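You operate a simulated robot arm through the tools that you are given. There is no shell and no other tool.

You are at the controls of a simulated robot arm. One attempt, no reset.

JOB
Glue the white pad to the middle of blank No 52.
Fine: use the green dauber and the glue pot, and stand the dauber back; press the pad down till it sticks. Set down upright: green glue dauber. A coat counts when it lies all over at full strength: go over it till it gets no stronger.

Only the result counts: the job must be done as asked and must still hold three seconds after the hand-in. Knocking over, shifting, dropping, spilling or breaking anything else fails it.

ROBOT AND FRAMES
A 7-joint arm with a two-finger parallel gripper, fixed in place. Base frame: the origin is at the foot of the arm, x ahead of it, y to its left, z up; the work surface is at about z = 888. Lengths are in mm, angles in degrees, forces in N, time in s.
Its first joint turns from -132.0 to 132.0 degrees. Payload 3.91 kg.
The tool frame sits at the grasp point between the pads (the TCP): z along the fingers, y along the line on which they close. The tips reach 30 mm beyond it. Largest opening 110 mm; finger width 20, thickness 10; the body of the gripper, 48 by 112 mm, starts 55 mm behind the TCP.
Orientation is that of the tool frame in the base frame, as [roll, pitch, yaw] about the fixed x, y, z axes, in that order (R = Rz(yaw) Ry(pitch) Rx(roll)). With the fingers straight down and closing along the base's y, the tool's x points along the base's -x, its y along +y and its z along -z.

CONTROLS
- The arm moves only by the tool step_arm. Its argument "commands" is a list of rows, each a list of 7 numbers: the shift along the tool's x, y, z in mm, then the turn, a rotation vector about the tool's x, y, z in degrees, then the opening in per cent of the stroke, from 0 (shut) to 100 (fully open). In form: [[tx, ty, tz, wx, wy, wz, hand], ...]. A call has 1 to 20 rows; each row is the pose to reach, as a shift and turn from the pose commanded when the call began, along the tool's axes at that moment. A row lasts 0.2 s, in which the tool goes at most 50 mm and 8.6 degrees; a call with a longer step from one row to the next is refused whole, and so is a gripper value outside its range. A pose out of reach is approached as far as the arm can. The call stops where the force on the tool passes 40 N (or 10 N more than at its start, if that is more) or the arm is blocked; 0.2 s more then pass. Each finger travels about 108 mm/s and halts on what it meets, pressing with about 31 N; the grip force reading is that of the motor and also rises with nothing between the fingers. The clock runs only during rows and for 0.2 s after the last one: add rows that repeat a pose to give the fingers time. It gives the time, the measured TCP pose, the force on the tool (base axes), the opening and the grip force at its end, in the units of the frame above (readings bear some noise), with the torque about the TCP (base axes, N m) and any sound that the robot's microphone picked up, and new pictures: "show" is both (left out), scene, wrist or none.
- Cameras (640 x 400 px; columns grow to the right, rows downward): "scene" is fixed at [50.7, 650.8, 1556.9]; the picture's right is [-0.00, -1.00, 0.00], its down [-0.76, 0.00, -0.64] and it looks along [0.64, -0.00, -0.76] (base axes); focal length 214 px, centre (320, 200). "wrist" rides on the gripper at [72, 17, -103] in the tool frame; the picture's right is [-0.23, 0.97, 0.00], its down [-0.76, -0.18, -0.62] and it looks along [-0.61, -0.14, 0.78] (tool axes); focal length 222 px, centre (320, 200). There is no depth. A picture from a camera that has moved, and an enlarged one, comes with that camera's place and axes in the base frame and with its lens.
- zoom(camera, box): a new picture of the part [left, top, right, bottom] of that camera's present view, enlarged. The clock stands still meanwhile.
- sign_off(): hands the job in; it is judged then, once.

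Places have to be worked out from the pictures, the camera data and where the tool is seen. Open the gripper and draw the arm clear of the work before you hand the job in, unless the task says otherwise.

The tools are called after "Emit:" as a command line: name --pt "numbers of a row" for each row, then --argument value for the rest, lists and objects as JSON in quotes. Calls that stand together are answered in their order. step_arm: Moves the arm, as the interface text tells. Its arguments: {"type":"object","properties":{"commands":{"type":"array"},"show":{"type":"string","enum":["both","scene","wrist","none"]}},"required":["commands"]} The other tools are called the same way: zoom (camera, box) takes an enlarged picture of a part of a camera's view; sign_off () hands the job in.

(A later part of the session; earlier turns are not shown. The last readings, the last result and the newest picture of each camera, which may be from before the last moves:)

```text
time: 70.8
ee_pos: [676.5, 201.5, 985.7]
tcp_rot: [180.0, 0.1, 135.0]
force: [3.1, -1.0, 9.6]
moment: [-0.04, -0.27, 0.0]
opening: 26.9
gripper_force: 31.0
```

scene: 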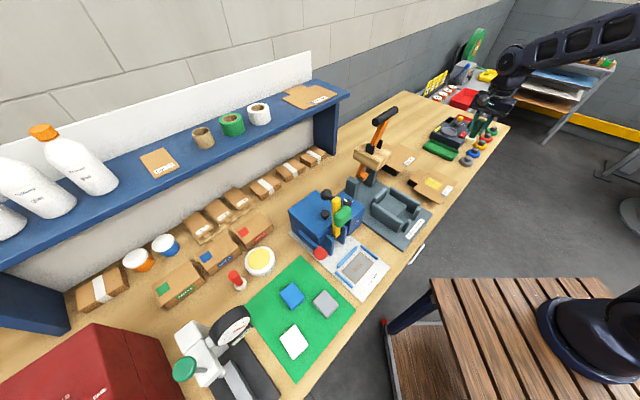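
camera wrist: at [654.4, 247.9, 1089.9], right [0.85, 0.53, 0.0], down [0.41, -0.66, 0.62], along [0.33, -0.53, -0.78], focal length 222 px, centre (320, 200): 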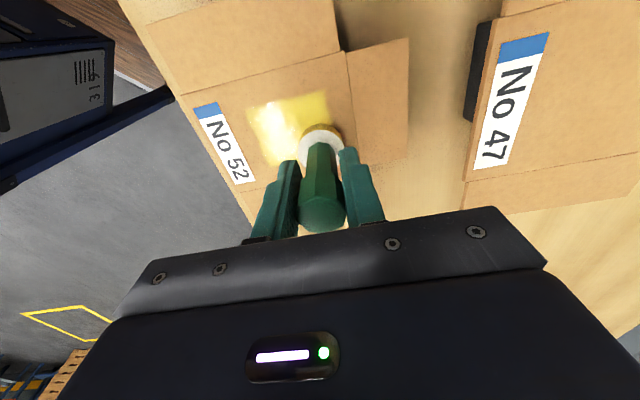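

Still ~10 N. I'll finish the perimeter and run a diagonal back through the middle.

Emit:
step_arm --pt "0 -7 0 0 0 0 5" --pt "0 -14 0 0 0 0 5" --pt "0 -21 0 0 0 0 5" --pt "0 -28 0 0 0 0 5" --pt "0 -36 0 0 0 0 5" --pt "-6.5 -36 0 0 0 0 5" --pt "-13 -36 0 0 0 0 5" --pt "-13 -28 0 0 0 0 5" --pt "-13 -20 0 0 0 0 5" --pt "-13 -12 0 0 0 0 5" --pt "-13 -4 0 0 0 0 5" --show "none"

Emit:
step_arm --pt "0 0 -5 0 0 0 5" --pt "0 0 -40 0 0 0 5" --pt "-30 -5 -75 0 0 0 5" --pt "-70 -10 -95 0 0 0 5" --pt "-100 -15 -125 0 0 0 5" --pt "-100 -15 -150 0 0 0 5" --pt "-100 -15 -150 0 0 0 5" --show "none"

Emit:
zoom --camera "scene" --box '[423, 174, 447, 192]'

Emit:
zoom --camera "scene" --box '[405, 165, 465, 205]'

Emit:
zoom --camera "wrist" --box '[290, 100, 350, 160]'

```text
time: 73.2
ee_pos: [682.8, 188.9, 985.9]
tcp_rot: [179.9, -0.1, 134.9]
force: [-2.4, -4.3, 11.3]
moment: [-0.28, 0.21, -0.03]
opening: 26.8
gripper_force: 31.4
```

```text
time: 74.8
ee_pos: [742.6, 108.4, 1137.2]
tcp_rot: [179.9, 0.0, 135.0]
force: [0.0, 0.4, -0.4]
moment: [-0.01, 0.02, 0.01]
opening: 27.0
gripper_force: 31.4
```

```text
16.00 times, centred on (435, 183) of scene
camera zoom: at [50.7, 650.8, 1556.9], right [0.0, -1.0, 0.0], down [-0.76, 0.0, -0.64], along [0.64, 0.0, -0.76], focal length 3432 px, centre (-1520, 472)
```

zoom: 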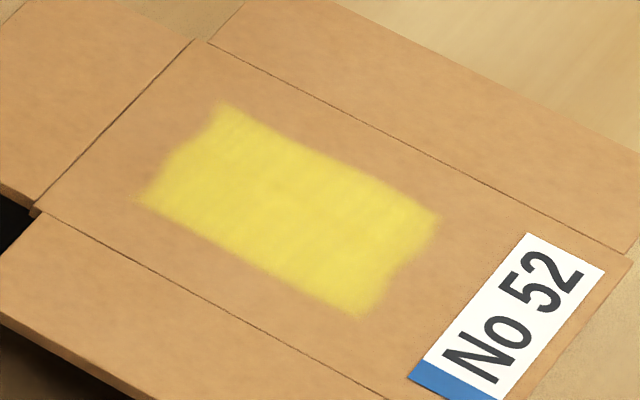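

```text
10.00 times, centred on (435, 185) of scene
camera zoom: at [50.7, 650.8, 1556.9], right [0.0, -1.0, 0.0], down [-0.76, 0.0, -0.64], along [0.64, 0.0, -0.76], focal length 2145 px, centre (-830, 350)
```

zoom: 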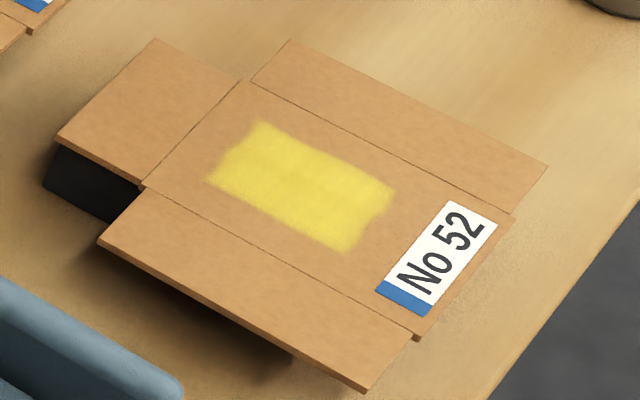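

```text
6.67 times, centred on (320, 130) of wrist
camera zoom: at [703.0, 171.8, 1240.9], right [0.85, 0.53, 0.0], down [0.41, -0.66, 0.62], along [0.33, -0.53, -0.78], focal length 1481 px, centre (320, 667)
```

zoom: 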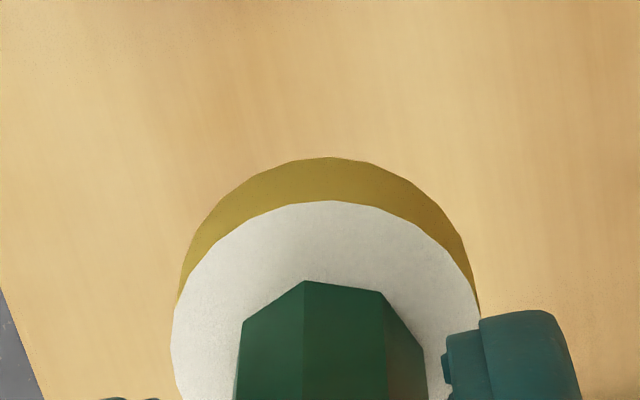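

The coat gets no stronger and the foam stays well charged, so the coat is done. I'll carry the dauber back high over to its standing place at (393.8,772.9).

Emit:
step_arm --pt "0 0 -47 0 0 0 5" --pt "0 0 -94 0 0 0 5" --pt "44.8 14 -100 0 0 0 5" --pt "89.6 27.9 -100 0 0 0 5" --pt "134.4 41.9 -100 0 0 0 5" --pt "179.2 55.8 -100 0 0 0 5" --pt "224 69.8 -100 0 0 0 5" --pt "268.8 83.7 -100 0 0 0 5" --pt "313.6 97.7 -100 0 0 0 5" --pt "358.4 111.6 -100 0 0 0 5" --pt "403.1 125.6 -100 0 0 0 5" --pt "447.9 139.5 -100 0 0 0 5" --pt "492.7 153.5 -100 0 0 0 5" --pt "537.5 167.4 -100 0 0 0 5" --pt "582.3 181.4 -100 0 0 0 5" --pt "627.1 195.3 -100 0 0 0 5" --pt "671.9 209.3 -100 0 0 0 5" --pt "716.7 223.2 -100 0 0 0 5" --pt "716.7 223.2 -60 0 0 0 5" --pt "716.7 223.2 -20 0 0 0 5" --show "both"

```text
time: 79.0
ee_pos: [393.7, 772.8, 1155.1]
tcp_rot: [180.0, 0.0, 135.0]
force: [0.7, 0.7, -0.3]
moment: [-0.01, -0.03, 0.02]
opening: 27.1
gripper_force: 31.1
camera wrist: at [354.1, 836.3, 1259.5], right [0.85, 0.53, 0.0], down [0.41, -0.66, 0.62], along [0.33, -0.53, -0.78], focal length 222 px, centre (320, 200)
```

scene: 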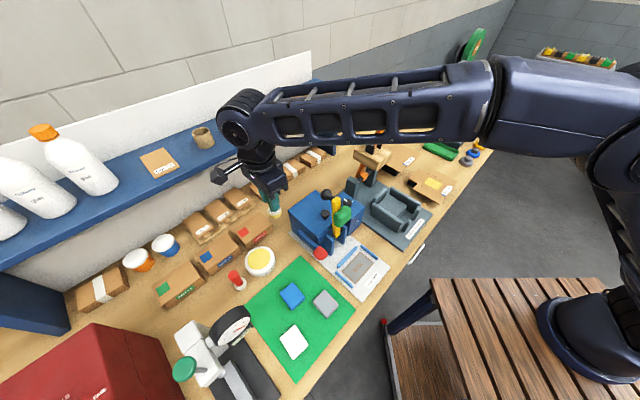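
wrist: 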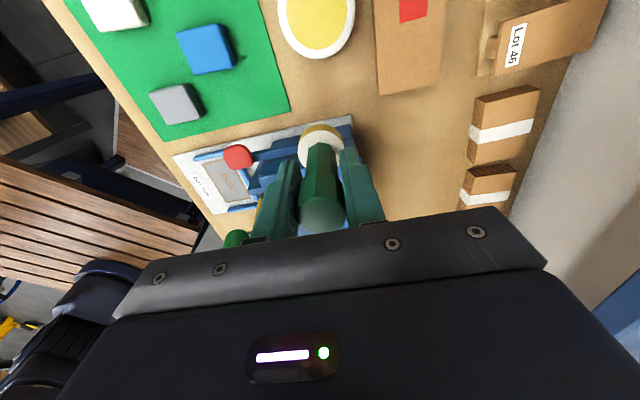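

Above the dauber's place at z≈1155. I'll descend, slowing near the expected contact at about 948.

Emit:
step_arm --pt "0 0 45 0 0 0 5" --pt "0 0 90 0 0 0 5" --pt "0 0 135 0 0 0 5" --pt "0 0 175 0 0 0 5" --pt "0 0 195 0 0 0 5" --pt "0 0 202 0 0 0 5" --pt "0 0 205 0 0 0 5" --pt "0 0 206 0 0 0 5" --pt "0 0 206 0 0 0 5" --show "wrist"

Emit:
zoom --camera "scene" --box '[262, 210, 312, 260]'

```text
time: 81.0
ee_pos: [393.9, 770.8, 949.8]
tcp_rot: [179.9, 0.0, 135.0]
force: [0.7, 0.0, -0.9]
moment: [0.01, 0.01, 0.0]
opening: 26.8
gripper_force: 31.8
camera wrist: at [353.9, 836.6, 1053.4], right [0.85, 0.53, 0.0], down [0.41, -0.66, 0.62], along [0.33, -0.53, -0.78], focal length 222 px, centre (320, 200)
```

wrist: 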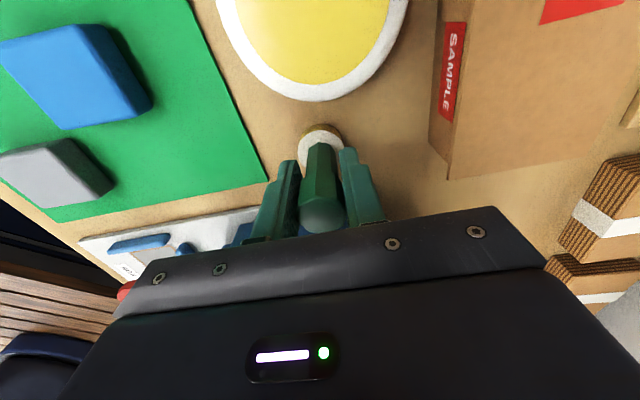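

```text
8.00 times, centred on (287, 235) of scene
camera zoom: at [50.7, 650.8, 1556.9], right [0.0, -1.0, 0.0], down [-0.76, 0.0, -0.64], along [0.64, 0.0, -0.76], focal length 1716 px, centre (584, -80)
```

zoom: 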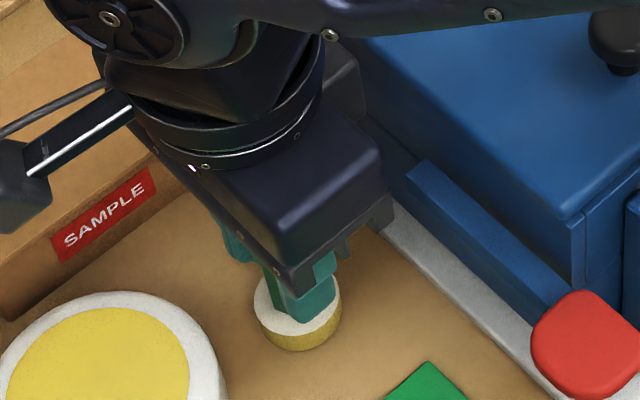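

No contact yet at commanded 949. I'll lower in fine steps to the table.

Emit:
step_arm --pt "0 0 0.7 0 0 0 5" --pt "0 0 1.4 0 0 0 5" --pt "0 0 1.4 0 0 0 5" --show "none"

Emit:
step_arm --pt "0 0 0.6 0 0 0 5" --pt "0 0 0.6 0 0 0 5" --show "none"

```text
time: 81.8
ee_pos: [393.4, 773.3, 947.7]
tcp_rot: [-179.9, 0.1, 134.9]
force: [0.7, 0.4, 0.6]
moment: [-0.01, -0.05, 0.01]
opening: 27.0
gripper_force: 31.2
```

```text
time: 82.4
ee_pos: [394.5, 772.9, 948.9]
tcp_rot: [179.8, 0.1, 135.1]
force: [0.4, 0.3, 7.4]
moment: [-0.03, 0.03, 0.0]
opening: 26.8
gripper_force: 30.9
```

The foam is seated on the table (7 N). I'll open the fingers, wait, then lift straight up.

Emit:
step_arm --pt "0 0 -0.4 0 0 0 5" --pt "0 0 -0.4 0 0 0 26" --pt "0 0 -0.4 0 0 0 30" --pt "0 0 -0.4 0 0 0 40" --pt "0 0 -0.4 0 0 0 55" --pt "0 0 -0.4 0 0 0 60" --pt "0 0 -10 0 0 0 60" --pt "0 0 -40 0 0 0 60" --pt "0 0 -80 0 0 0 60" --pt "0 0 -120 0 0 0 60" --pt "0 0 -120 0 0 0 60" --show "both"

Emit:
zoom --camera "scene" --box '[252, 210, 312, 270]'

Emit:
zoom --camera "wrist" --box '[280, 70, 380, 170]'

```text
time: 84.8
ee_pos: [393.7, 772.1, 1068.2]
tcp_rot: [179.9, 0.0, 135.1]
force: [0.9, 0.7, -0.6]
moment: [-0.01, -0.04, 0.01]
opening: 66.1
gripper_force: 0.2
camera wrist: at [354.0, 836.1, 1172.0], right [0.85, 0.53, 0.0], down [0.41, -0.66, 0.62], along [0.33, -0.53, -0.78], focal length 222 px, centre (320, 200)
```

scene: 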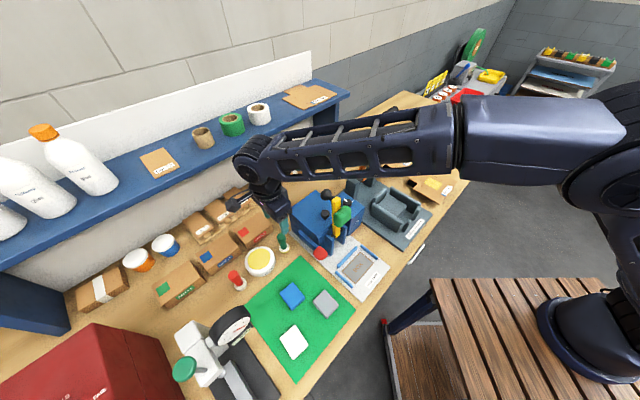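
wrist: 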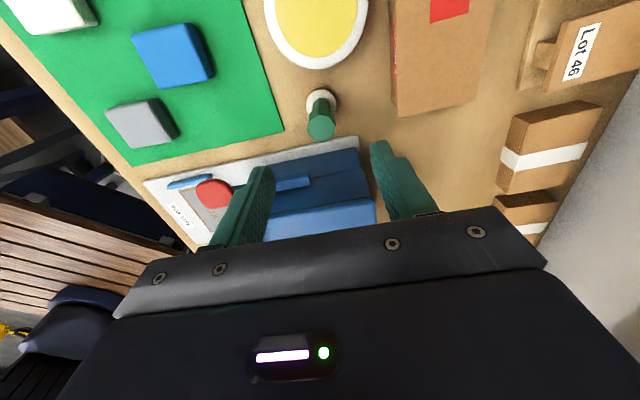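

```text
6.67 times, centred on (282, 240) of scene
camera zoom: at [50.7, 650.8, 1556.9], right [0.0, -1.0, 0.0], down [-0.76, 0.0, -0.64], along [0.64, 0.0, -0.76], focal length 1430 px, centre (573, -67)
```

zoom: 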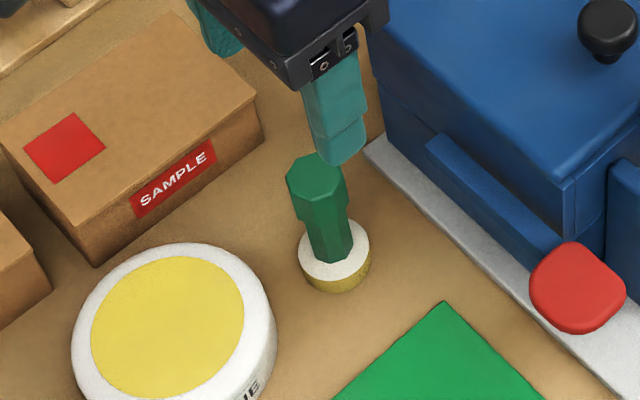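

```text
4.00 times, centred on (330, 120) of wrist
camera zoom: at [354.0, 836.1, 1172.0], right [0.85, 0.53, 0.0], down [0.41, -0.66, 0.62], along [0.33, -0.53, -0.78], focal length 888 px, centre (280, 520)
```

zoom: 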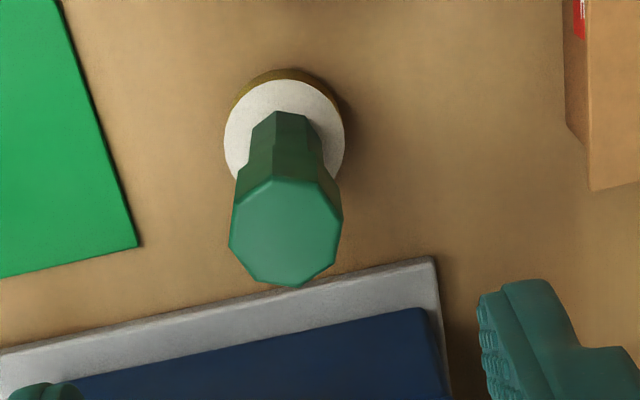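

The dauber stands upright back in place. Next the white pad near (126,717): I'll go above it with the fingers aligned to its long axis (~39.7°) and look at it and the scale nearby.

Emit:
step_arm --pt "0 0 -40 0 0 0 60" --pt "0 0 -80 0 0 0 60" --pt "25 -38 -83 0 0 1 60" --pt "50 -76 -83 0 0 2 60" --pt "75 -114.5 -83 0 0 3 70" --pt "100 -152.6 -83 0 0 4 75" --pt "125 -190.8 -83 0 0 5 78" --pt "149.8 -228.9 -83 0 0 5.3 78" --pt "149.8 -228.9 -83 0 0 5.3 78" --show "both"

```text
time: 86.8
ee_pos: [124.7, 716.2, 1149.1]
tcp_rot: [-180.0, 0.1, 129.7]
force: [-0.2, -0.2, -0.4]
moment: [0.0, -0.02, -0.02]
opening: 85.7
gripper_force: 0.1
camera wrist: at [91.0, 784.1, 1253.4], right [0.89, 0.45, 0.0], down [0.35, -0.7, 0.62], along [0.28, -0.56, -0.78], focal length 222 px, centre (320, 200)
```

scene: 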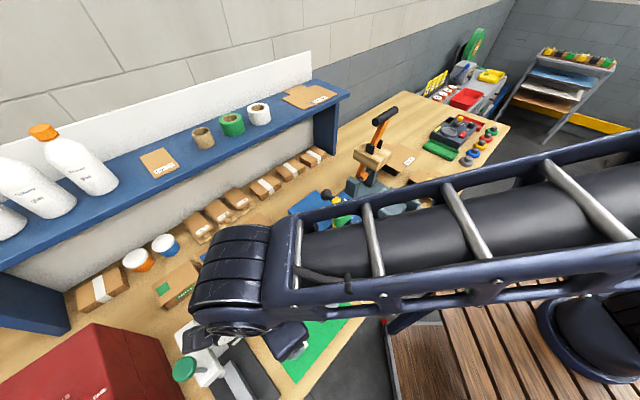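
wrist: 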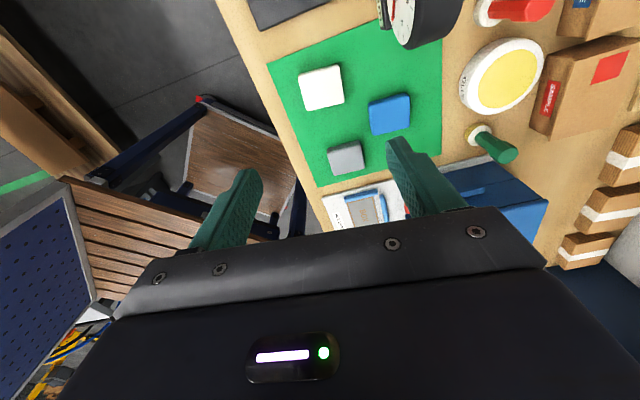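

The white pad is in the wrist view. I'll enlarge it and the scale to get the pad's pose and the scale's clearance.

Emit:
zoom --camera "wrist" --box '[260, 30, 400, 140]'

Emit:
zoom --camera "wrist" --box '[320, 0, 480, 100]'

Emit:
zoom --camera "scene" --box '[150, 290, 350, 400]'

```text
3.64 times, centred on (330, 85) of wrist
camera zoom: at [91.0, 784.1, 1253.4], right [0.89, 0.45, 0.0], down [0.35, -0.7, 0.62], along [0.28, -0.56, -0.78], focal length 808 px, centre (284, 618)
```

zoom: 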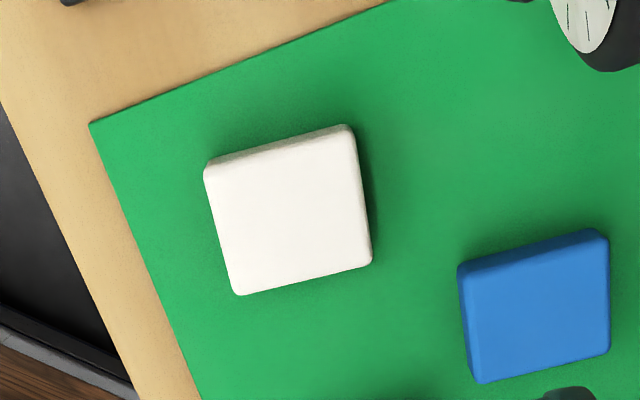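

```text
4.00 times, centred on (400, 50) of wrist
camera zoom: at [91.0, 784.1, 1253.4], right [0.89, 0.45, 0.0], down [0.35, -0.7, 0.62], along [0.28, -0.56, -0.78], focal length 888 px, centre (0, 800)
```

zoom: 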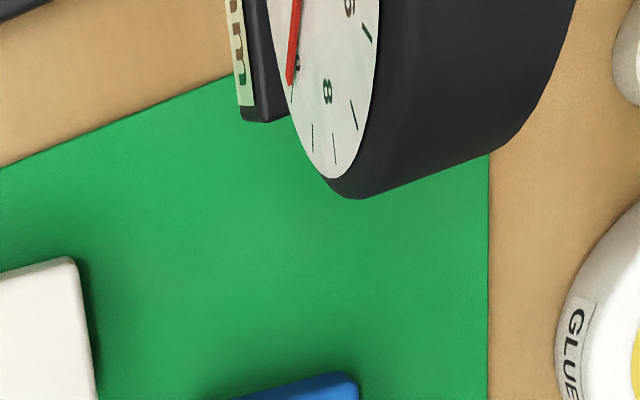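

```text
3.20 times, centred on (250, 345) of scene
camera zoom: at [50.7, 650.8, 1556.9], right [0.0, -1.0, 0.0], down [-0.76, 0.0, -0.64], along [0.64, 0.0, -0.76], focal length 686 px, centre (544, -264)
```

zoom: 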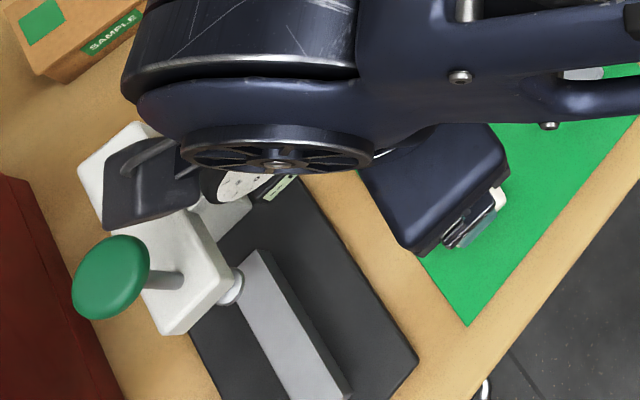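

The dial gauge stands close on the far-left side: I estimate its near edge ~75 mm along and ~40 mm across from the pad, top z≈1060. I'll descend partway, to TCP z≈1010 where the hand body is still above it, and look again.

Emit:
step_arm --pt "-0.7 0.7 40 0 0 0 78" --pt "-1.5 1.3 80 0 0 0 78" --pt "-1.5 1.3 110 0 0 0 78" --pt "-1.5 1.3 125 0 0 0 78" --pt "-1.5 1.3 125 0 0 0 78" --show "both"

Emit:
zoom --camera "wrist" --box '[230, 20, 410, 180]'

Emit:
zoom --camera "scene" --box '[180, 270, 340, 380]'

```text
time: 88.0
ee_pos: [128.2, 715.6, 1025.3]
tcp_rot: [-179.9, 0.0, 129.7]
force: [1.2, -0.1, 0.2]
moment: [0.02, -0.03, 0.01]
opening: 85.7
gripper_force: 0.1
camera wrist: at [94.0, 783.6, 1129.1], right [0.89, 0.45, 0.0], down [0.35, -0.7, 0.62], along [0.28, -0.56, -0.78], focal length 222 px, centre (320, 200)
```

scene: 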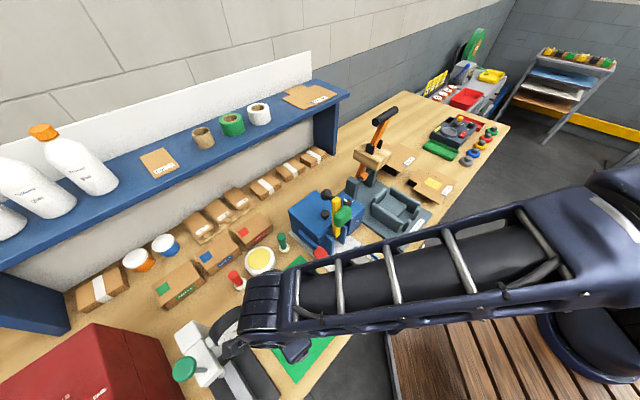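
wrist: 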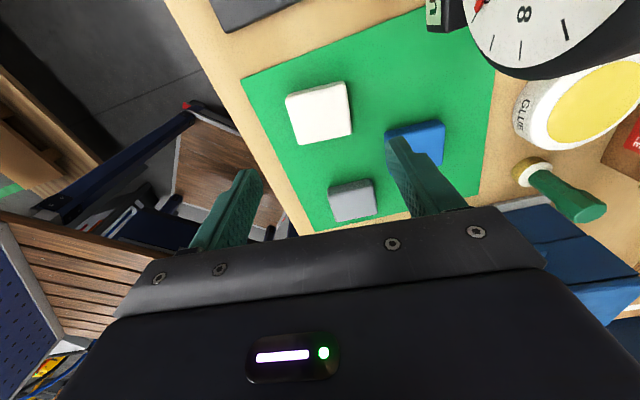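

```text
2.50 times, centred on (320, 100) of wrist
camera zoom: at [94.0, 783.6, 1129.1], right [0.89, 0.45, 0.0], down [0.35, -0.7, 0.62], along [0.28, -0.56, -0.78], focal length 555 px, centre (320, 450)
```

zoom: 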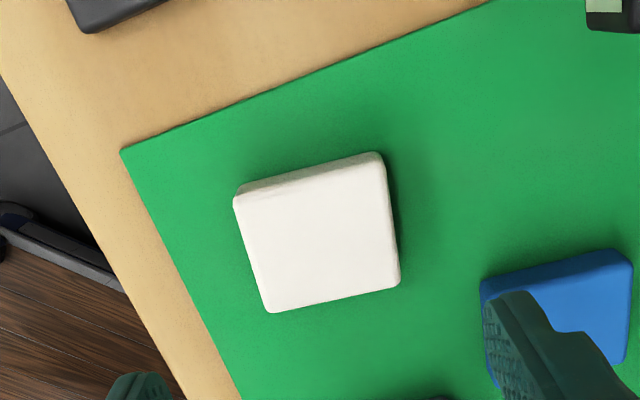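

```text
3.64 times, centred on (260, 325) of scene
camera zoom: at [50.7, 650.8, 1556.9], right [0.0, -1.0, 0.0], down [-0.76, 0.0, -0.64], along [0.64, 0.0, -0.76], focal length 780 px, centre (538, -254)
```

zoom: 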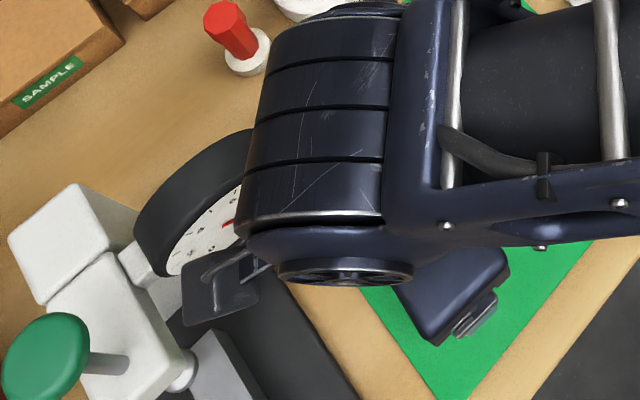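

From this nearer view the pad is centred at (128.6,717.8), long axis at 39.2°, and the hand should clear the dial by about 25–30 mm. I'll descend in stages, first to TCP z≈940.

Emit:
step_arm --pt "0.4 1.1 25 0 0 0.5 78" --pt "0.4 1.1 50 0 0 0.5 78" --pt "0.4 1.1 70 0 0 0.5 78" --pt "0.4 1.1 85 0 0 0.5 78" --pt "0.4 1.1 85 0 0 0.5 78" --show "both"

Emit:
zoom --camera "wrist" --box '[200, 60, 440, 240]'

Emit:
zoom --camera "scene" --box '[180, 270, 340, 380]'

```text
time: 89.2
ee_pos: [128.2, 718.1, 941.0]
tcp_rot: [180.0, 0.0, 129.2]
force: [0.3, 1.0, -0.4]
moment: [0.0, -0.01, 0.02]
opening: 86.0
gripper_force: 0.2
camera wrist: at [94.9, 785.2, 1044.4], right [0.9, 0.44, 0.0], down [0.34, -0.7, 0.62], along [0.27, -0.56, -0.78], focal length 222 px, centre (320, 200)
```

scene: 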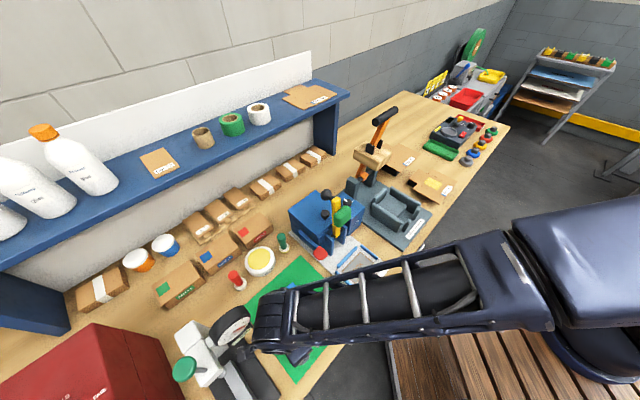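
wrist: 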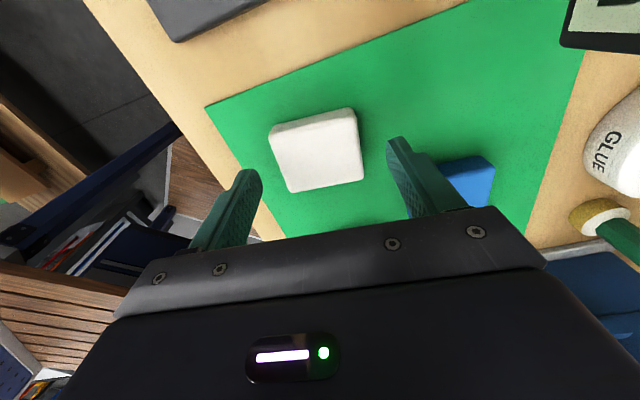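

```text
2.22 times, centred on (320, 150) of wrist
camera zoom: at [94.9, 785.2, 1044.4], right [0.9, 0.44, 0.0], down [0.34, -0.7, 0.62], along [0.27, -0.56, -0.78], focal length 494 px, centre (320, 311)
```

zoom: 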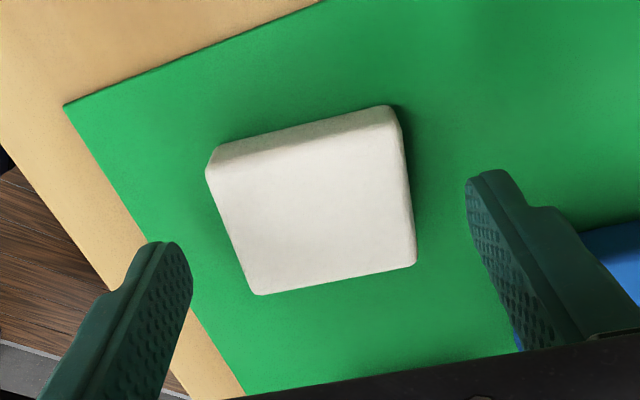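

```text
3.64 times, centred on (260, 325) of scene
camera zoom: at [50.7, 650.8, 1556.9], right [0.0, -1.0, 0.0], down [-0.76, 0.0, -0.64], along [0.64, 0.0, -0.76], focal length 780 px, centre (538, -254)
```

zoom: 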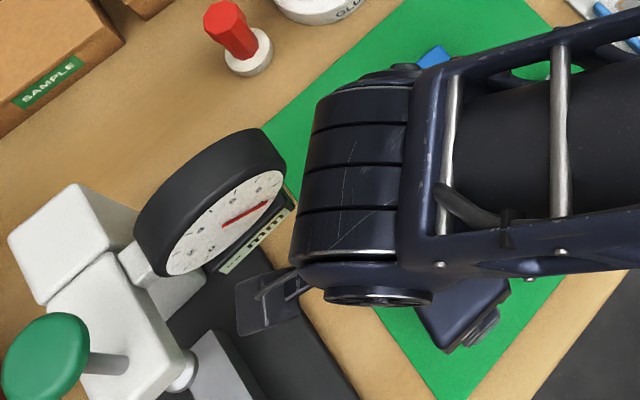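

The arm clears the dial and the pad lies centrally between the fingers. I'll descend to put the fingertips just above the mat.

Emit:
step_arm --pt "0 0 8 0 0 0 78" --pt "0 0 14 0 0 0 78" --pt "0 0 17 0 0 0 78" --pt "0 0 17 0 0 0 78" --show "wrist"

Emit:
zoom --camera "wrist" --box '[200, 60, 440, 240]'

```text
time: 90.2
ee_pos: [128.6, 717.7, 923.8]
tcp_rot: [-179.9, -0.1, 129.1]
force: [0.6, 0.4, 0.5]
moment: [-0.04, 0.0, -0.02]
opening: 85.8
gripper_force: 0.1
camera wrist: at [95.3, 785.2, 1027.8], right [0.9, 0.44, 0.0], down [0.34, -0.7, 0.62], along [0.27, -0.56, -0.78], focal length 222 px, centre (320, 200)
```

wrist: 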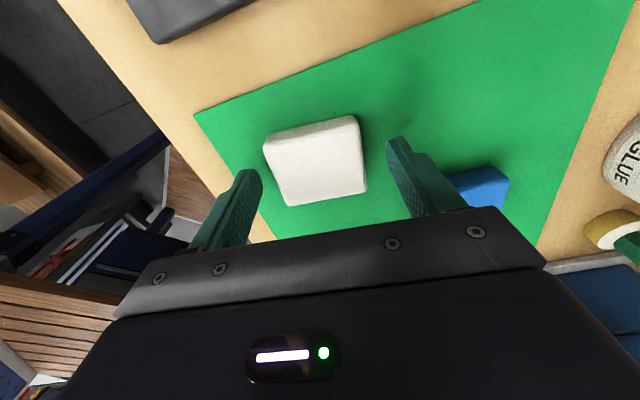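

```text
2.22 times, centred on (320, 150) of wrist
camera zoom: at [95.3, 785.2, 1027.8], right [0.9, 0.44, 0.0], down [0.34, -0.7, 0.62], along [0.27, -0.56, -0.78], focal length 494 px, centre (320, 311)
```

zoom: 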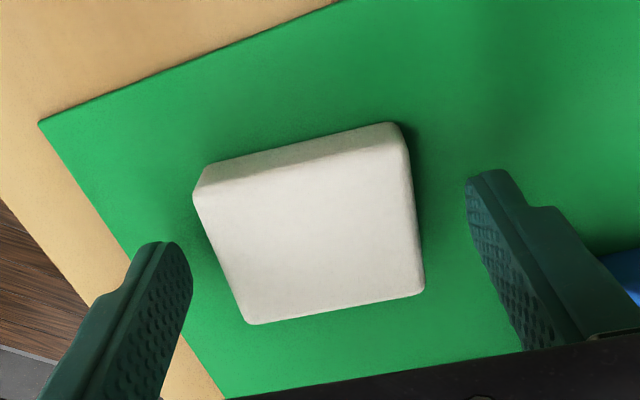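

Fingertips are just above the mat on both sides of the pad. I'll lower 1 mm more and close on it.

Emit:
step_arm --pt "0 0 1 0 0 0 70" --pt "0 0 1 0 0 0 60" --pt "0 0 1 0 0 0 52" --pt "0 0 1 0 0 0 40" --pt "0 0 1 0 0 0 30" --pt "0 0 1 0 0 0 30" --show "wrist"

Emit:
zoom --camera "wrist" --box '[200, 60, 440, 240]'

```text
time: 91.6
ee_pos: [128.0, 717.1, 923.3]
tcp_rot: [-180.0, 0.0, 129.2]
force: [0.0, 0.2, -0.2]
moment: [-0.01, 0.01, 0.01]
opening: 58.4
gripper_force: 31.1
camera wrist: at [95.4, 785.0, 1026.8], right [0.9, 0.44, 0.0], down [0.34, -0.7, 0.62], along [0.27, -0.56, -0.78], focal length 222 px, centre (320, 200)
```

wrist: 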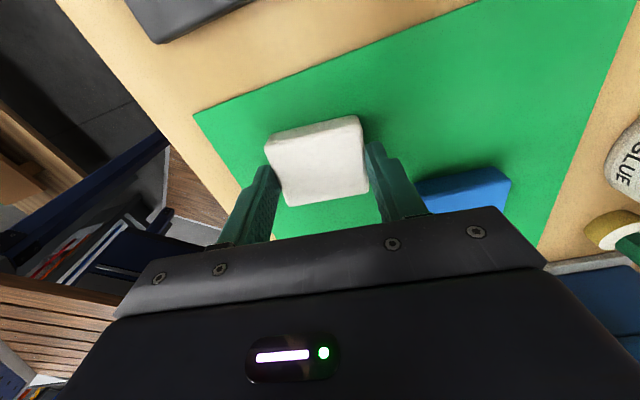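

```text
2.22 times, centred on (320, 150) of wrist
camera zoom: at [95.4, 785.0, 1026.8], right [0.9, 0.44, 0.0], down [0.34, -0.7, 0.62], along [0.27, -0.56, -0.78], focal length 494 px, centre (320, 311)
```

zoom: 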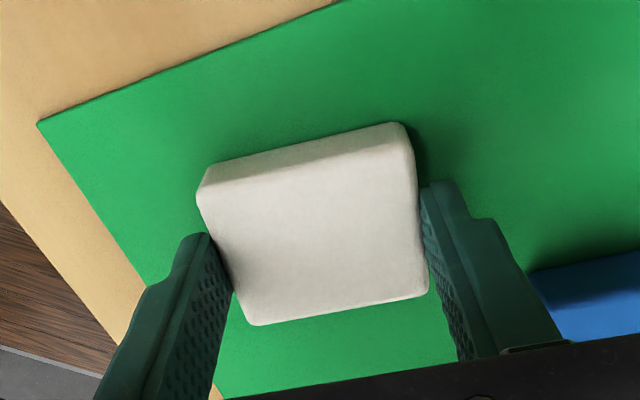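

The pad is gripped at 58.4 mm and sits centred and square in the hand (offset <1 mm). I'll lift it straight up.

Emit:
step_arm --pt "0 0 -8 0 0 0 30" --pt "0 0 -35 0 0 0 30" --pt "0 0 -75 0 0 0 30" --pt "0 0 -120 0 0 0 30" --pt "0 0 -165 0 0 0 30" --pt "0 0 -210 0 0 0 30" --pt "0 0 -255 0 0 0 30" --pt "0 0 -300 0 0 0 30" --pt "0 0 -300 0 0 0 30" --show "both"

Emit:
zoom --camera "wrist" --box '[200, 60, 440, 240]'

```text
time: 93.6
ee_pos: [128.7, 717.7, 1222.3]
tcp_rot: [-180.0, 0.0, 129.1]
force: [0.5, 0.4, -0.8]
moment: [-0.03, -0.01, -0.01]
opening: 58.3
gripper_force: 31.4
camera wrist: at [95.5, 784.8, 1326.2], right [0.9, 0.44, 0.0], down [0.34, -0.7, 0.62], along [0.27, -0.56, -0.78], focal length 222 px, centre (320, 200)
```

scene: 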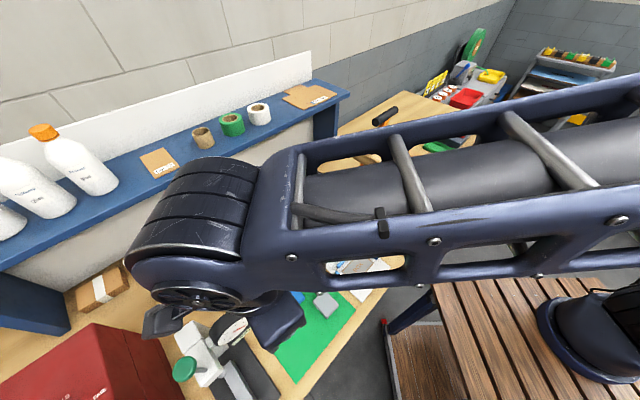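
wrist: 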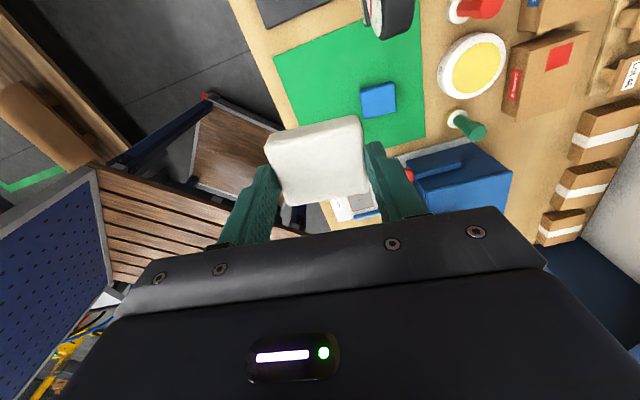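

```text
2.22 times, centred on (320, 150) of wrist
camera zoom: at [95.5, 784.8, 1326.2], right [0.9, 0.44, 0.0], down [0.34, -0.7, 0.62], along [0.27, -0.56, -0.78], focal length 494 px, centre (320, 311)
```

zoom: 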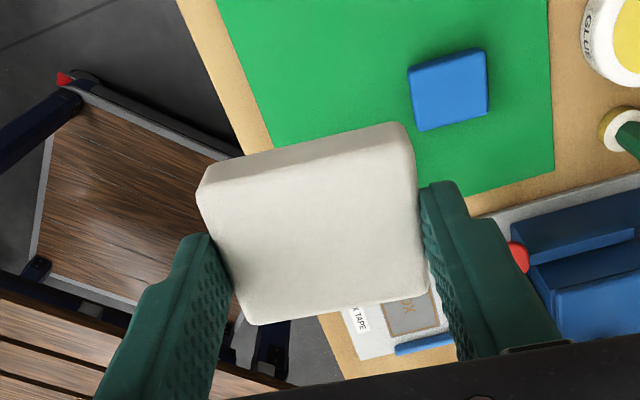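

The pad is held firmly in the same pose. I'll carry it over to hover above the glue patch (≈(673.4,178.5)), turning the hand to match the blank's ~44.4°.

Emit:
step_arm --pt "-47.6 5.1 0 0 0 -0.3 30" --pt "-95.3 10.2 0 0 0 -0.6 30" --pt "-142.9 15.3 0 0 0 -1 30" --pt "-190.6 20.4 0 0 0 -1.3 30" --pt "-238.2 25.4 0 0 0 -1.6 30" --pt "-285.8 30.5 0 0 0 -2 30" --pt "-333.5 35.6 0 0 0 -2.3 30" --pt "-381.1 40.7 0 0 0 -2.6 30" --pt "-428.7 45.8 0 0 0 -3 30" --pt "-476.4 50.9 0 0 0 -3.3 30" --pt "-524 56 0 0 0 -3.6 30" --pt "-571.7 61.1 0 0 0 -3.9 30" --pt "-619.3 66.1 0 0 0 -4.2 30" --pt "-666.9 71.2 0 0 0 -4.6 30" --pt "-714.6 76.3 0 0 0 -4.9 30" --pt "-762.2 81.4 0 0 0 -5.2 30" --pt "-762.2 81.4 27 0 0 -5.2 30" --pt "-762.2 81.4 27 0 0 -5.2 30" --show "both"

Emit:
zoom --camera "wrist" --box '[230, 0, 390, 130]'

Emit:
zoom --camera "scene" --box '[405, 165, 465, 205]'

```text
time: 97.4
ee_pos: [673.1, 178.1, 1195.9]
tcp_rot: [180.0, 0.1, 134.4]
force: [-0.8, 0.7, 0.4]
moment: [0.0, -0.01, 0.0]
opening: 58.0
gripper_force: 30.8
camera wrist: at [634.1, 242.2, 1299.3], right [0.85, 0.52, 0.0], down [0.41, -0.67, 0.62], along [0.32, -0.53, -0.78], focal length 222 px, centre (320, 200)
```

scene: 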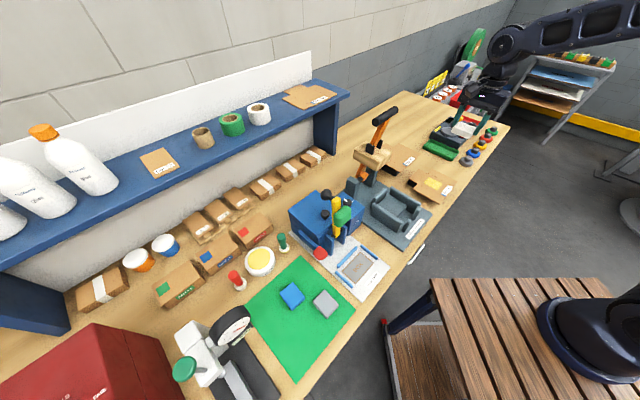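
wrist: 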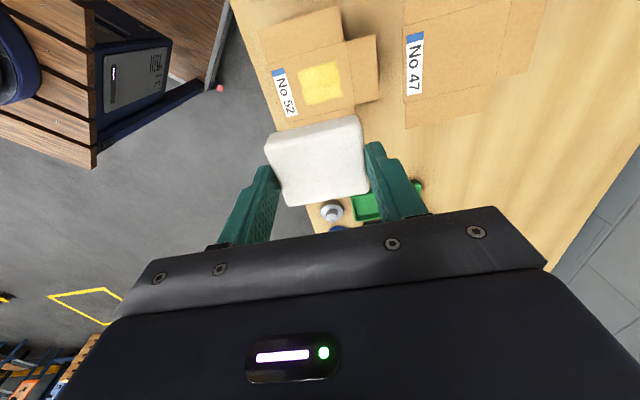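

```text
3.08 times, centred on (310, 65) of wrist
camera zoom: at [634.1, 242.2, 1299.3], right [0.85, 0.52, 0.0], down [0.41, -0.67, 0.62], along [0.32, -0.53, -0.78], focal length 684 px, centre (351, 615)
```

zoom: 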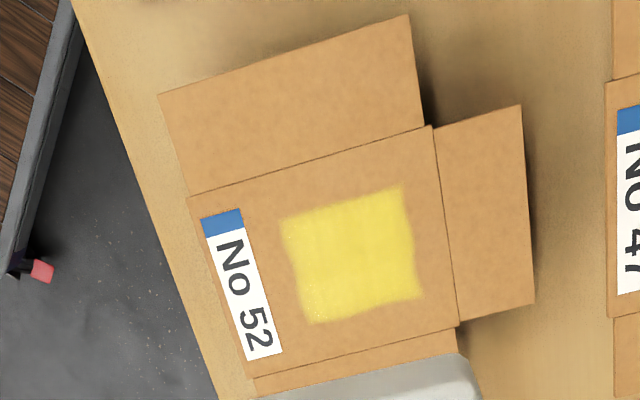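

```text
10.00 times, centred on (435, 185) of scene
camera zoom: at [50.7, 650.8, 1556.9], right [0.0, -1.0, 0.0], down [-0.76, 0.0, -0.64], along [0.64, 0.0, -0.76], focal length 2145 px, centre (-830, 350)
```

zoom: 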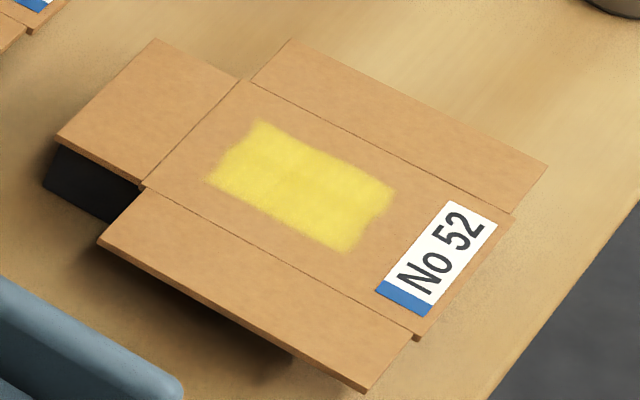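

In the hand's frame the patch centre is within ~1.5 mm of the pad centre and square to it. I'll apply that small correction and descend to about 20 mm above the blank for a check.

Emit:
step_arm --pt "-1.2 0.6 45 0 0 0 30" --pt "-1.2 0.6 90 0 0 0 30" --pt "-1.2 0.6 135 0 0 0 30" --pt "-1.2 0.6 175 0 0 0 30" --pt "-1.2 0.6 205 0 0 0 30" --pt "-1.2 0.6 220 0 0 0 30" --pt "-1.2 0.6 220 0 0 0 30" --show "both"

Emit:
zoom --camera "wrist" --box '[200, 40, 440, 220]'

Emit:
zoom --camera "scene" --box '[405, 160, 465, 205]'

```text
time: 99.0
ee_pos: [674.4, 178.4, 975.0]
tcp_rot: [-180.0, 0.0, 134.3]
force: [-0.3, 0.1, 0.4]
moment: [-0.01, 0.02, 0.01]
opening: 58.1
gripper_force: 30.7
camera wrist: at [634.8, 241.6, 1079.4], right [0.85, 0.52, 0.0], down [0.41, -0.67, 0.62], along [0.32, -0.53, -0.78], focal length 222 px, centre (320, 200)
```

scene: 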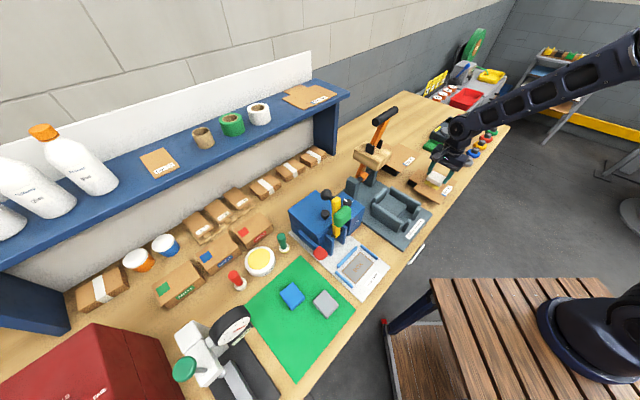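
wrist: 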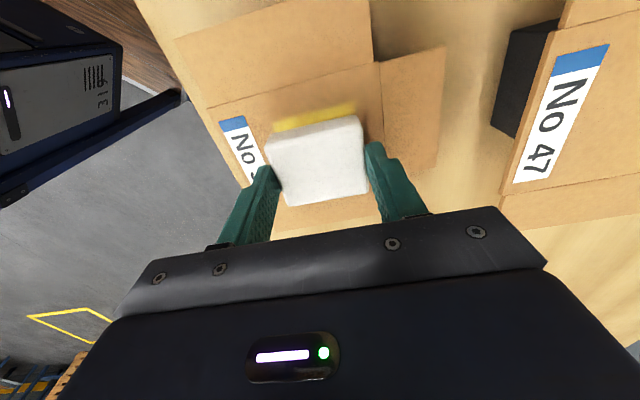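

```text
2.22 times, centred on (320, 130) of wrist
camera zoom: at [634.8, 241.6, 1079.4], right [0.85, 0.52, 0.0], down [0.41, -0.67, 0.62], along [0.32, -0.53, -0.78], focal length 494 px, centre (320, 356)
```

zoom: 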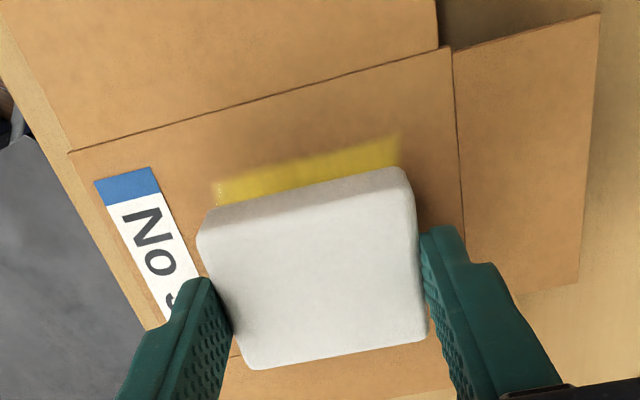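

```text
8.89 times, centred on (435, 182) of scene
camera zoom: at [50.7, 650.8, 1556.9], right [0.0, -1.0, 0.0], down [-0.76, 0.0, -0.64], along [0.64, 0.0, -0.76], focal length 1906 px, centre (-702, 356)
```

zoom: 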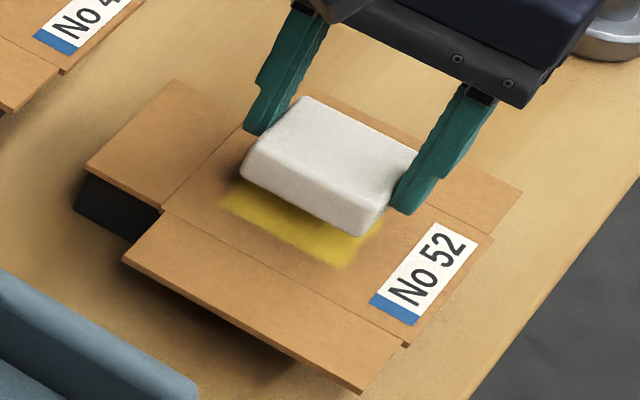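

The visible edge of the patch agrees with the pad position to about 1 mm. I'll go down in steps, watching for contact.

Emit:
step_arm --pt "0.4 0.3 8 0 0 0 30" --pt "0.4 0.3 12 0 0 0 30" --pt "0.4 0.3 14 0 0 0 30" --pt "0.4 0.3 14 0 0 0 30" --show "none"

Emit:
step_arm --pt "0 0 1 0 0 0 30" --pt "0 0 2 0 0 0 30" --pt "0 0 2 0 0 0 30" --show "none"

```text
time: 100.0
ee_pos: [674.2, 178.0, 961.9]
tcp_rot: [-180.0, 0.1, 134.4]
force: [-0.6, 0.7, -0.5]
moment: [0.01, 0.01, 0.02]
opening: 58.2
gripper_force: 31.3
```

```text
time: 100.8
ee_pos: [673.3, 177.8, 959.2]
tcp_rot: [-180.0, -0.1, 134.5]
force: [0.3, -0.6, -0.5]
moment: [0.01, 0.01, 0.01]
opening: 58.4
gripper_force: 30.9
```

No contact at commanded 959. I'll step on down gently and look.

Emit:
step_arm --pt "0 0 0.8 0 0 0 30" --pt "0 0 1.5 0 0 0 30" --pt "0 0 1.5 0 0 0 30" --show "wrist"

Emit:
zoom --camera "wrist" --box '[200, 40, 440, 220]'

Emit:
zoom --camera "scene" --box '[405, 160, 465, 205]'

```text
time: 101.6
ee_pos: [673.6, 178.6, 958.6]
tcp_rot: [180.0, 0.0, 134.4]
force: [-0.9, 0.5, -0.5]
moment: [-0.05, -0.04, 0.01]
opening: 57.9
gripper_force: 31.1
camera wrist: at [635.2, 242.2, 1061.8], right [0.85, 0.52, 0.0], down [0.41, -0.67, 0.62], along [0.32, -0.53, -0.78], focal length 222 px, centre (320, 200)
```

wrist: 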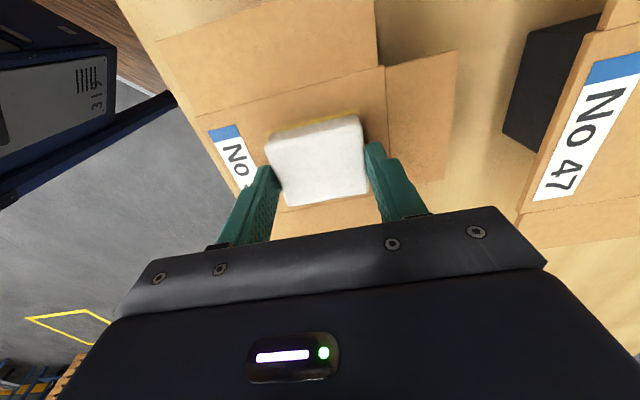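

```text
2.22 times, centred on (320, 130) of wrist
camera zoom: at [635.2, 242.2, 1061.8], right [0.85, 0.52, 0.0], down [0.41, -0.67, 0.62], along [0.32, -0.53, -0.78], focal length 494 px, centre (320, 356)
```

zoom: 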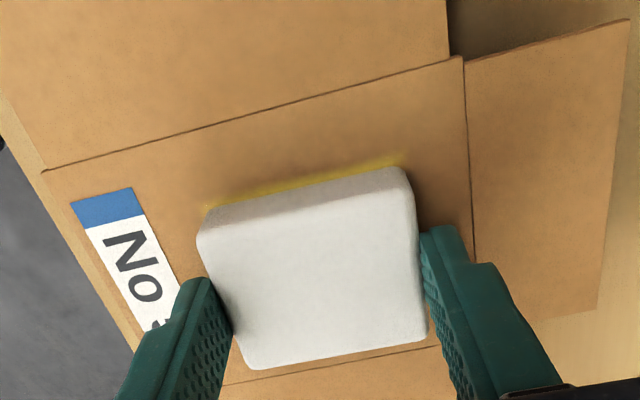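

```text
8.89 times, centred on (435, 182) of scene
camera zoom: at [50.7, 650.8, 1556.9], right [0.0, -1.0, 0.0], down [-0.76, 0.0, -0.64], along [0.64, 0.0, -0.76], focal length 1906 px, centre (-702, 356)
```

zoom: 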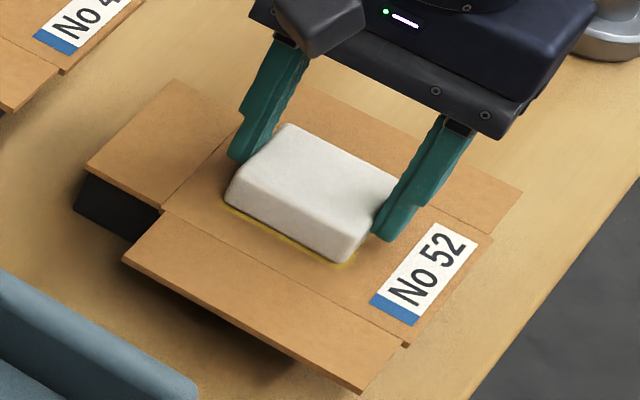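

The pad is just above the glue, covering the patch with only a thin rim showing. I'll continue down to contact.

Emit:
step_arm --pt "0 0 0.7 0 0 0 30" --pt "0 0 1.4 0 0 0 30" --pt "0 0 1.4 0 0 0 30" --show "none"

Emit:
step_arm --pt "0 0 0.7 0 0 0 30" --pt "0 0 0.7 0 0 0 30" --show "none"

```text
time: 102.4
ee_pos: [674.1, 178.5, 956.7]
tcp_rot: [179.9, 0.0, 134.4]
force: [-0.1, -0.5, 14.1]
moment: [-0.05, 0.0, 0.02]
opening: 58.1
gripper_force: 30.8
```

```text
time: 103.0
ee_pos: [674.0, 178.2, 956.8]
tcp_rot: [179.9, 0.0, 134.4]
force: [1.0, -0.3, 25.6]
moment: [-0.01, 0.06, 0.02]
opening: 58.2
gripper_force: 31.0
```

Contact at 25 N. I'll hold this pressure for a few seconds so the glue grabs.

Emit:
step_arm --pt "0 0 0.1 0 0 0 30" --pt "0 0 0.1 0 0 0 30" --pt "0 0 0.1 0 0 0 30" --pt "0 0 0.1 0 0 0 30" --pt "0 0 0.1 0 0 0 30" --pt "0 0 0.1 0 0 0 30" --pt "0 0 0.1 0 0 0 30" --pt "0 0 0.1 0 0 0 30" --pt "0 0 0.1 0 0 0 30" --pt "0 0 0.1 0 0 0 30" --pt "0 0 0.1 0 0 0 30" --pt "0 0 0.1 0 0 0 30" --pt "0 0 0.1 0 0 0 30" --pt "0 0 0.1 0 0 0 30" --pt "0 0 0.1 0 0 0 30" --pt "0 0 0.1 0 0 0 30" --pt "0 0 0.1 0 0 0 30" --pt "0 0 0.1 0 0 0 30" --pt "0 0 0.1 0 0 0 30" --pt "0 0 0.1 0 0 0 30" --show "wrist"

Emit:
zoom --camera "wrist" --box '[200, 40, 440, 220]'

Emit:
zoom --camera "scene" --box '[405, 160, 465, 205]'

```text
time: 107.2
ee_pos: [674.5, 177.8, 955.0]
tcp_rot: [179.9, 0.0, 134.4]
force: [0.2, -0.7, 17.7]
moment: [0.02, -0.01, 0.0]
opening: 58.1
gripper_force: 31.2
camera wrist: at [635.0, 242.3, 1059.8], right [0.85, 0.52, 0.0], down [0.41, -0.67, 0.62], along [0.32, -0.53, -0.78], focal length 222 px, centre (320, 200)
```

wrist: 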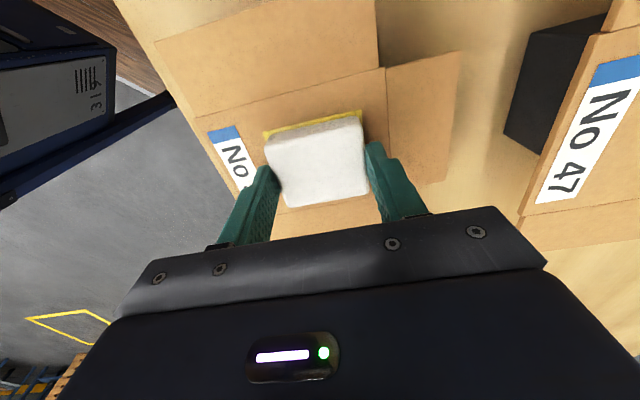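

```text
2.22 times, centred on (320, 130) of wrist
camera zoom: at [635.0, 242.3, 1059.8], right [0.85, 0.52, 0.0], down [0.41, -0.67, 0.62], along [0.32, -0.53, -0.78], focal length 494 px, centre (320, 356)
```

zoom: 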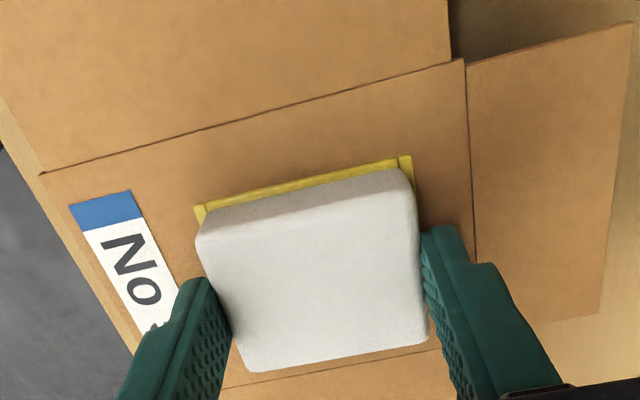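

```text
8.89 times, centred on (435, 182) of scene
camera zoom: at [50.7, 650.8, 1556.9], right [0.0, -1.0, 0.0], down [-0.76, 0.0, -0.64], along [0.64, 0.0, -0.76], focal length 1906 px, centre (-702, 356)
```

zoom: 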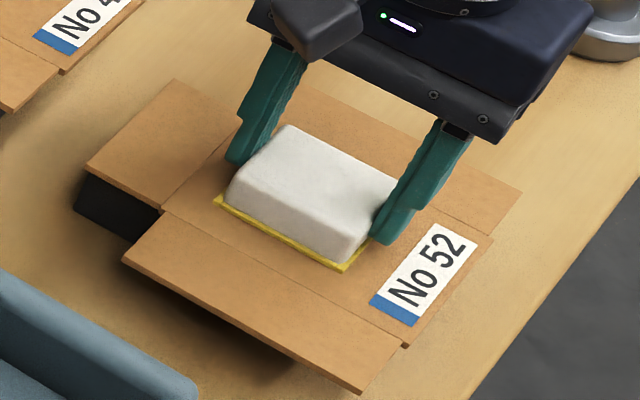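

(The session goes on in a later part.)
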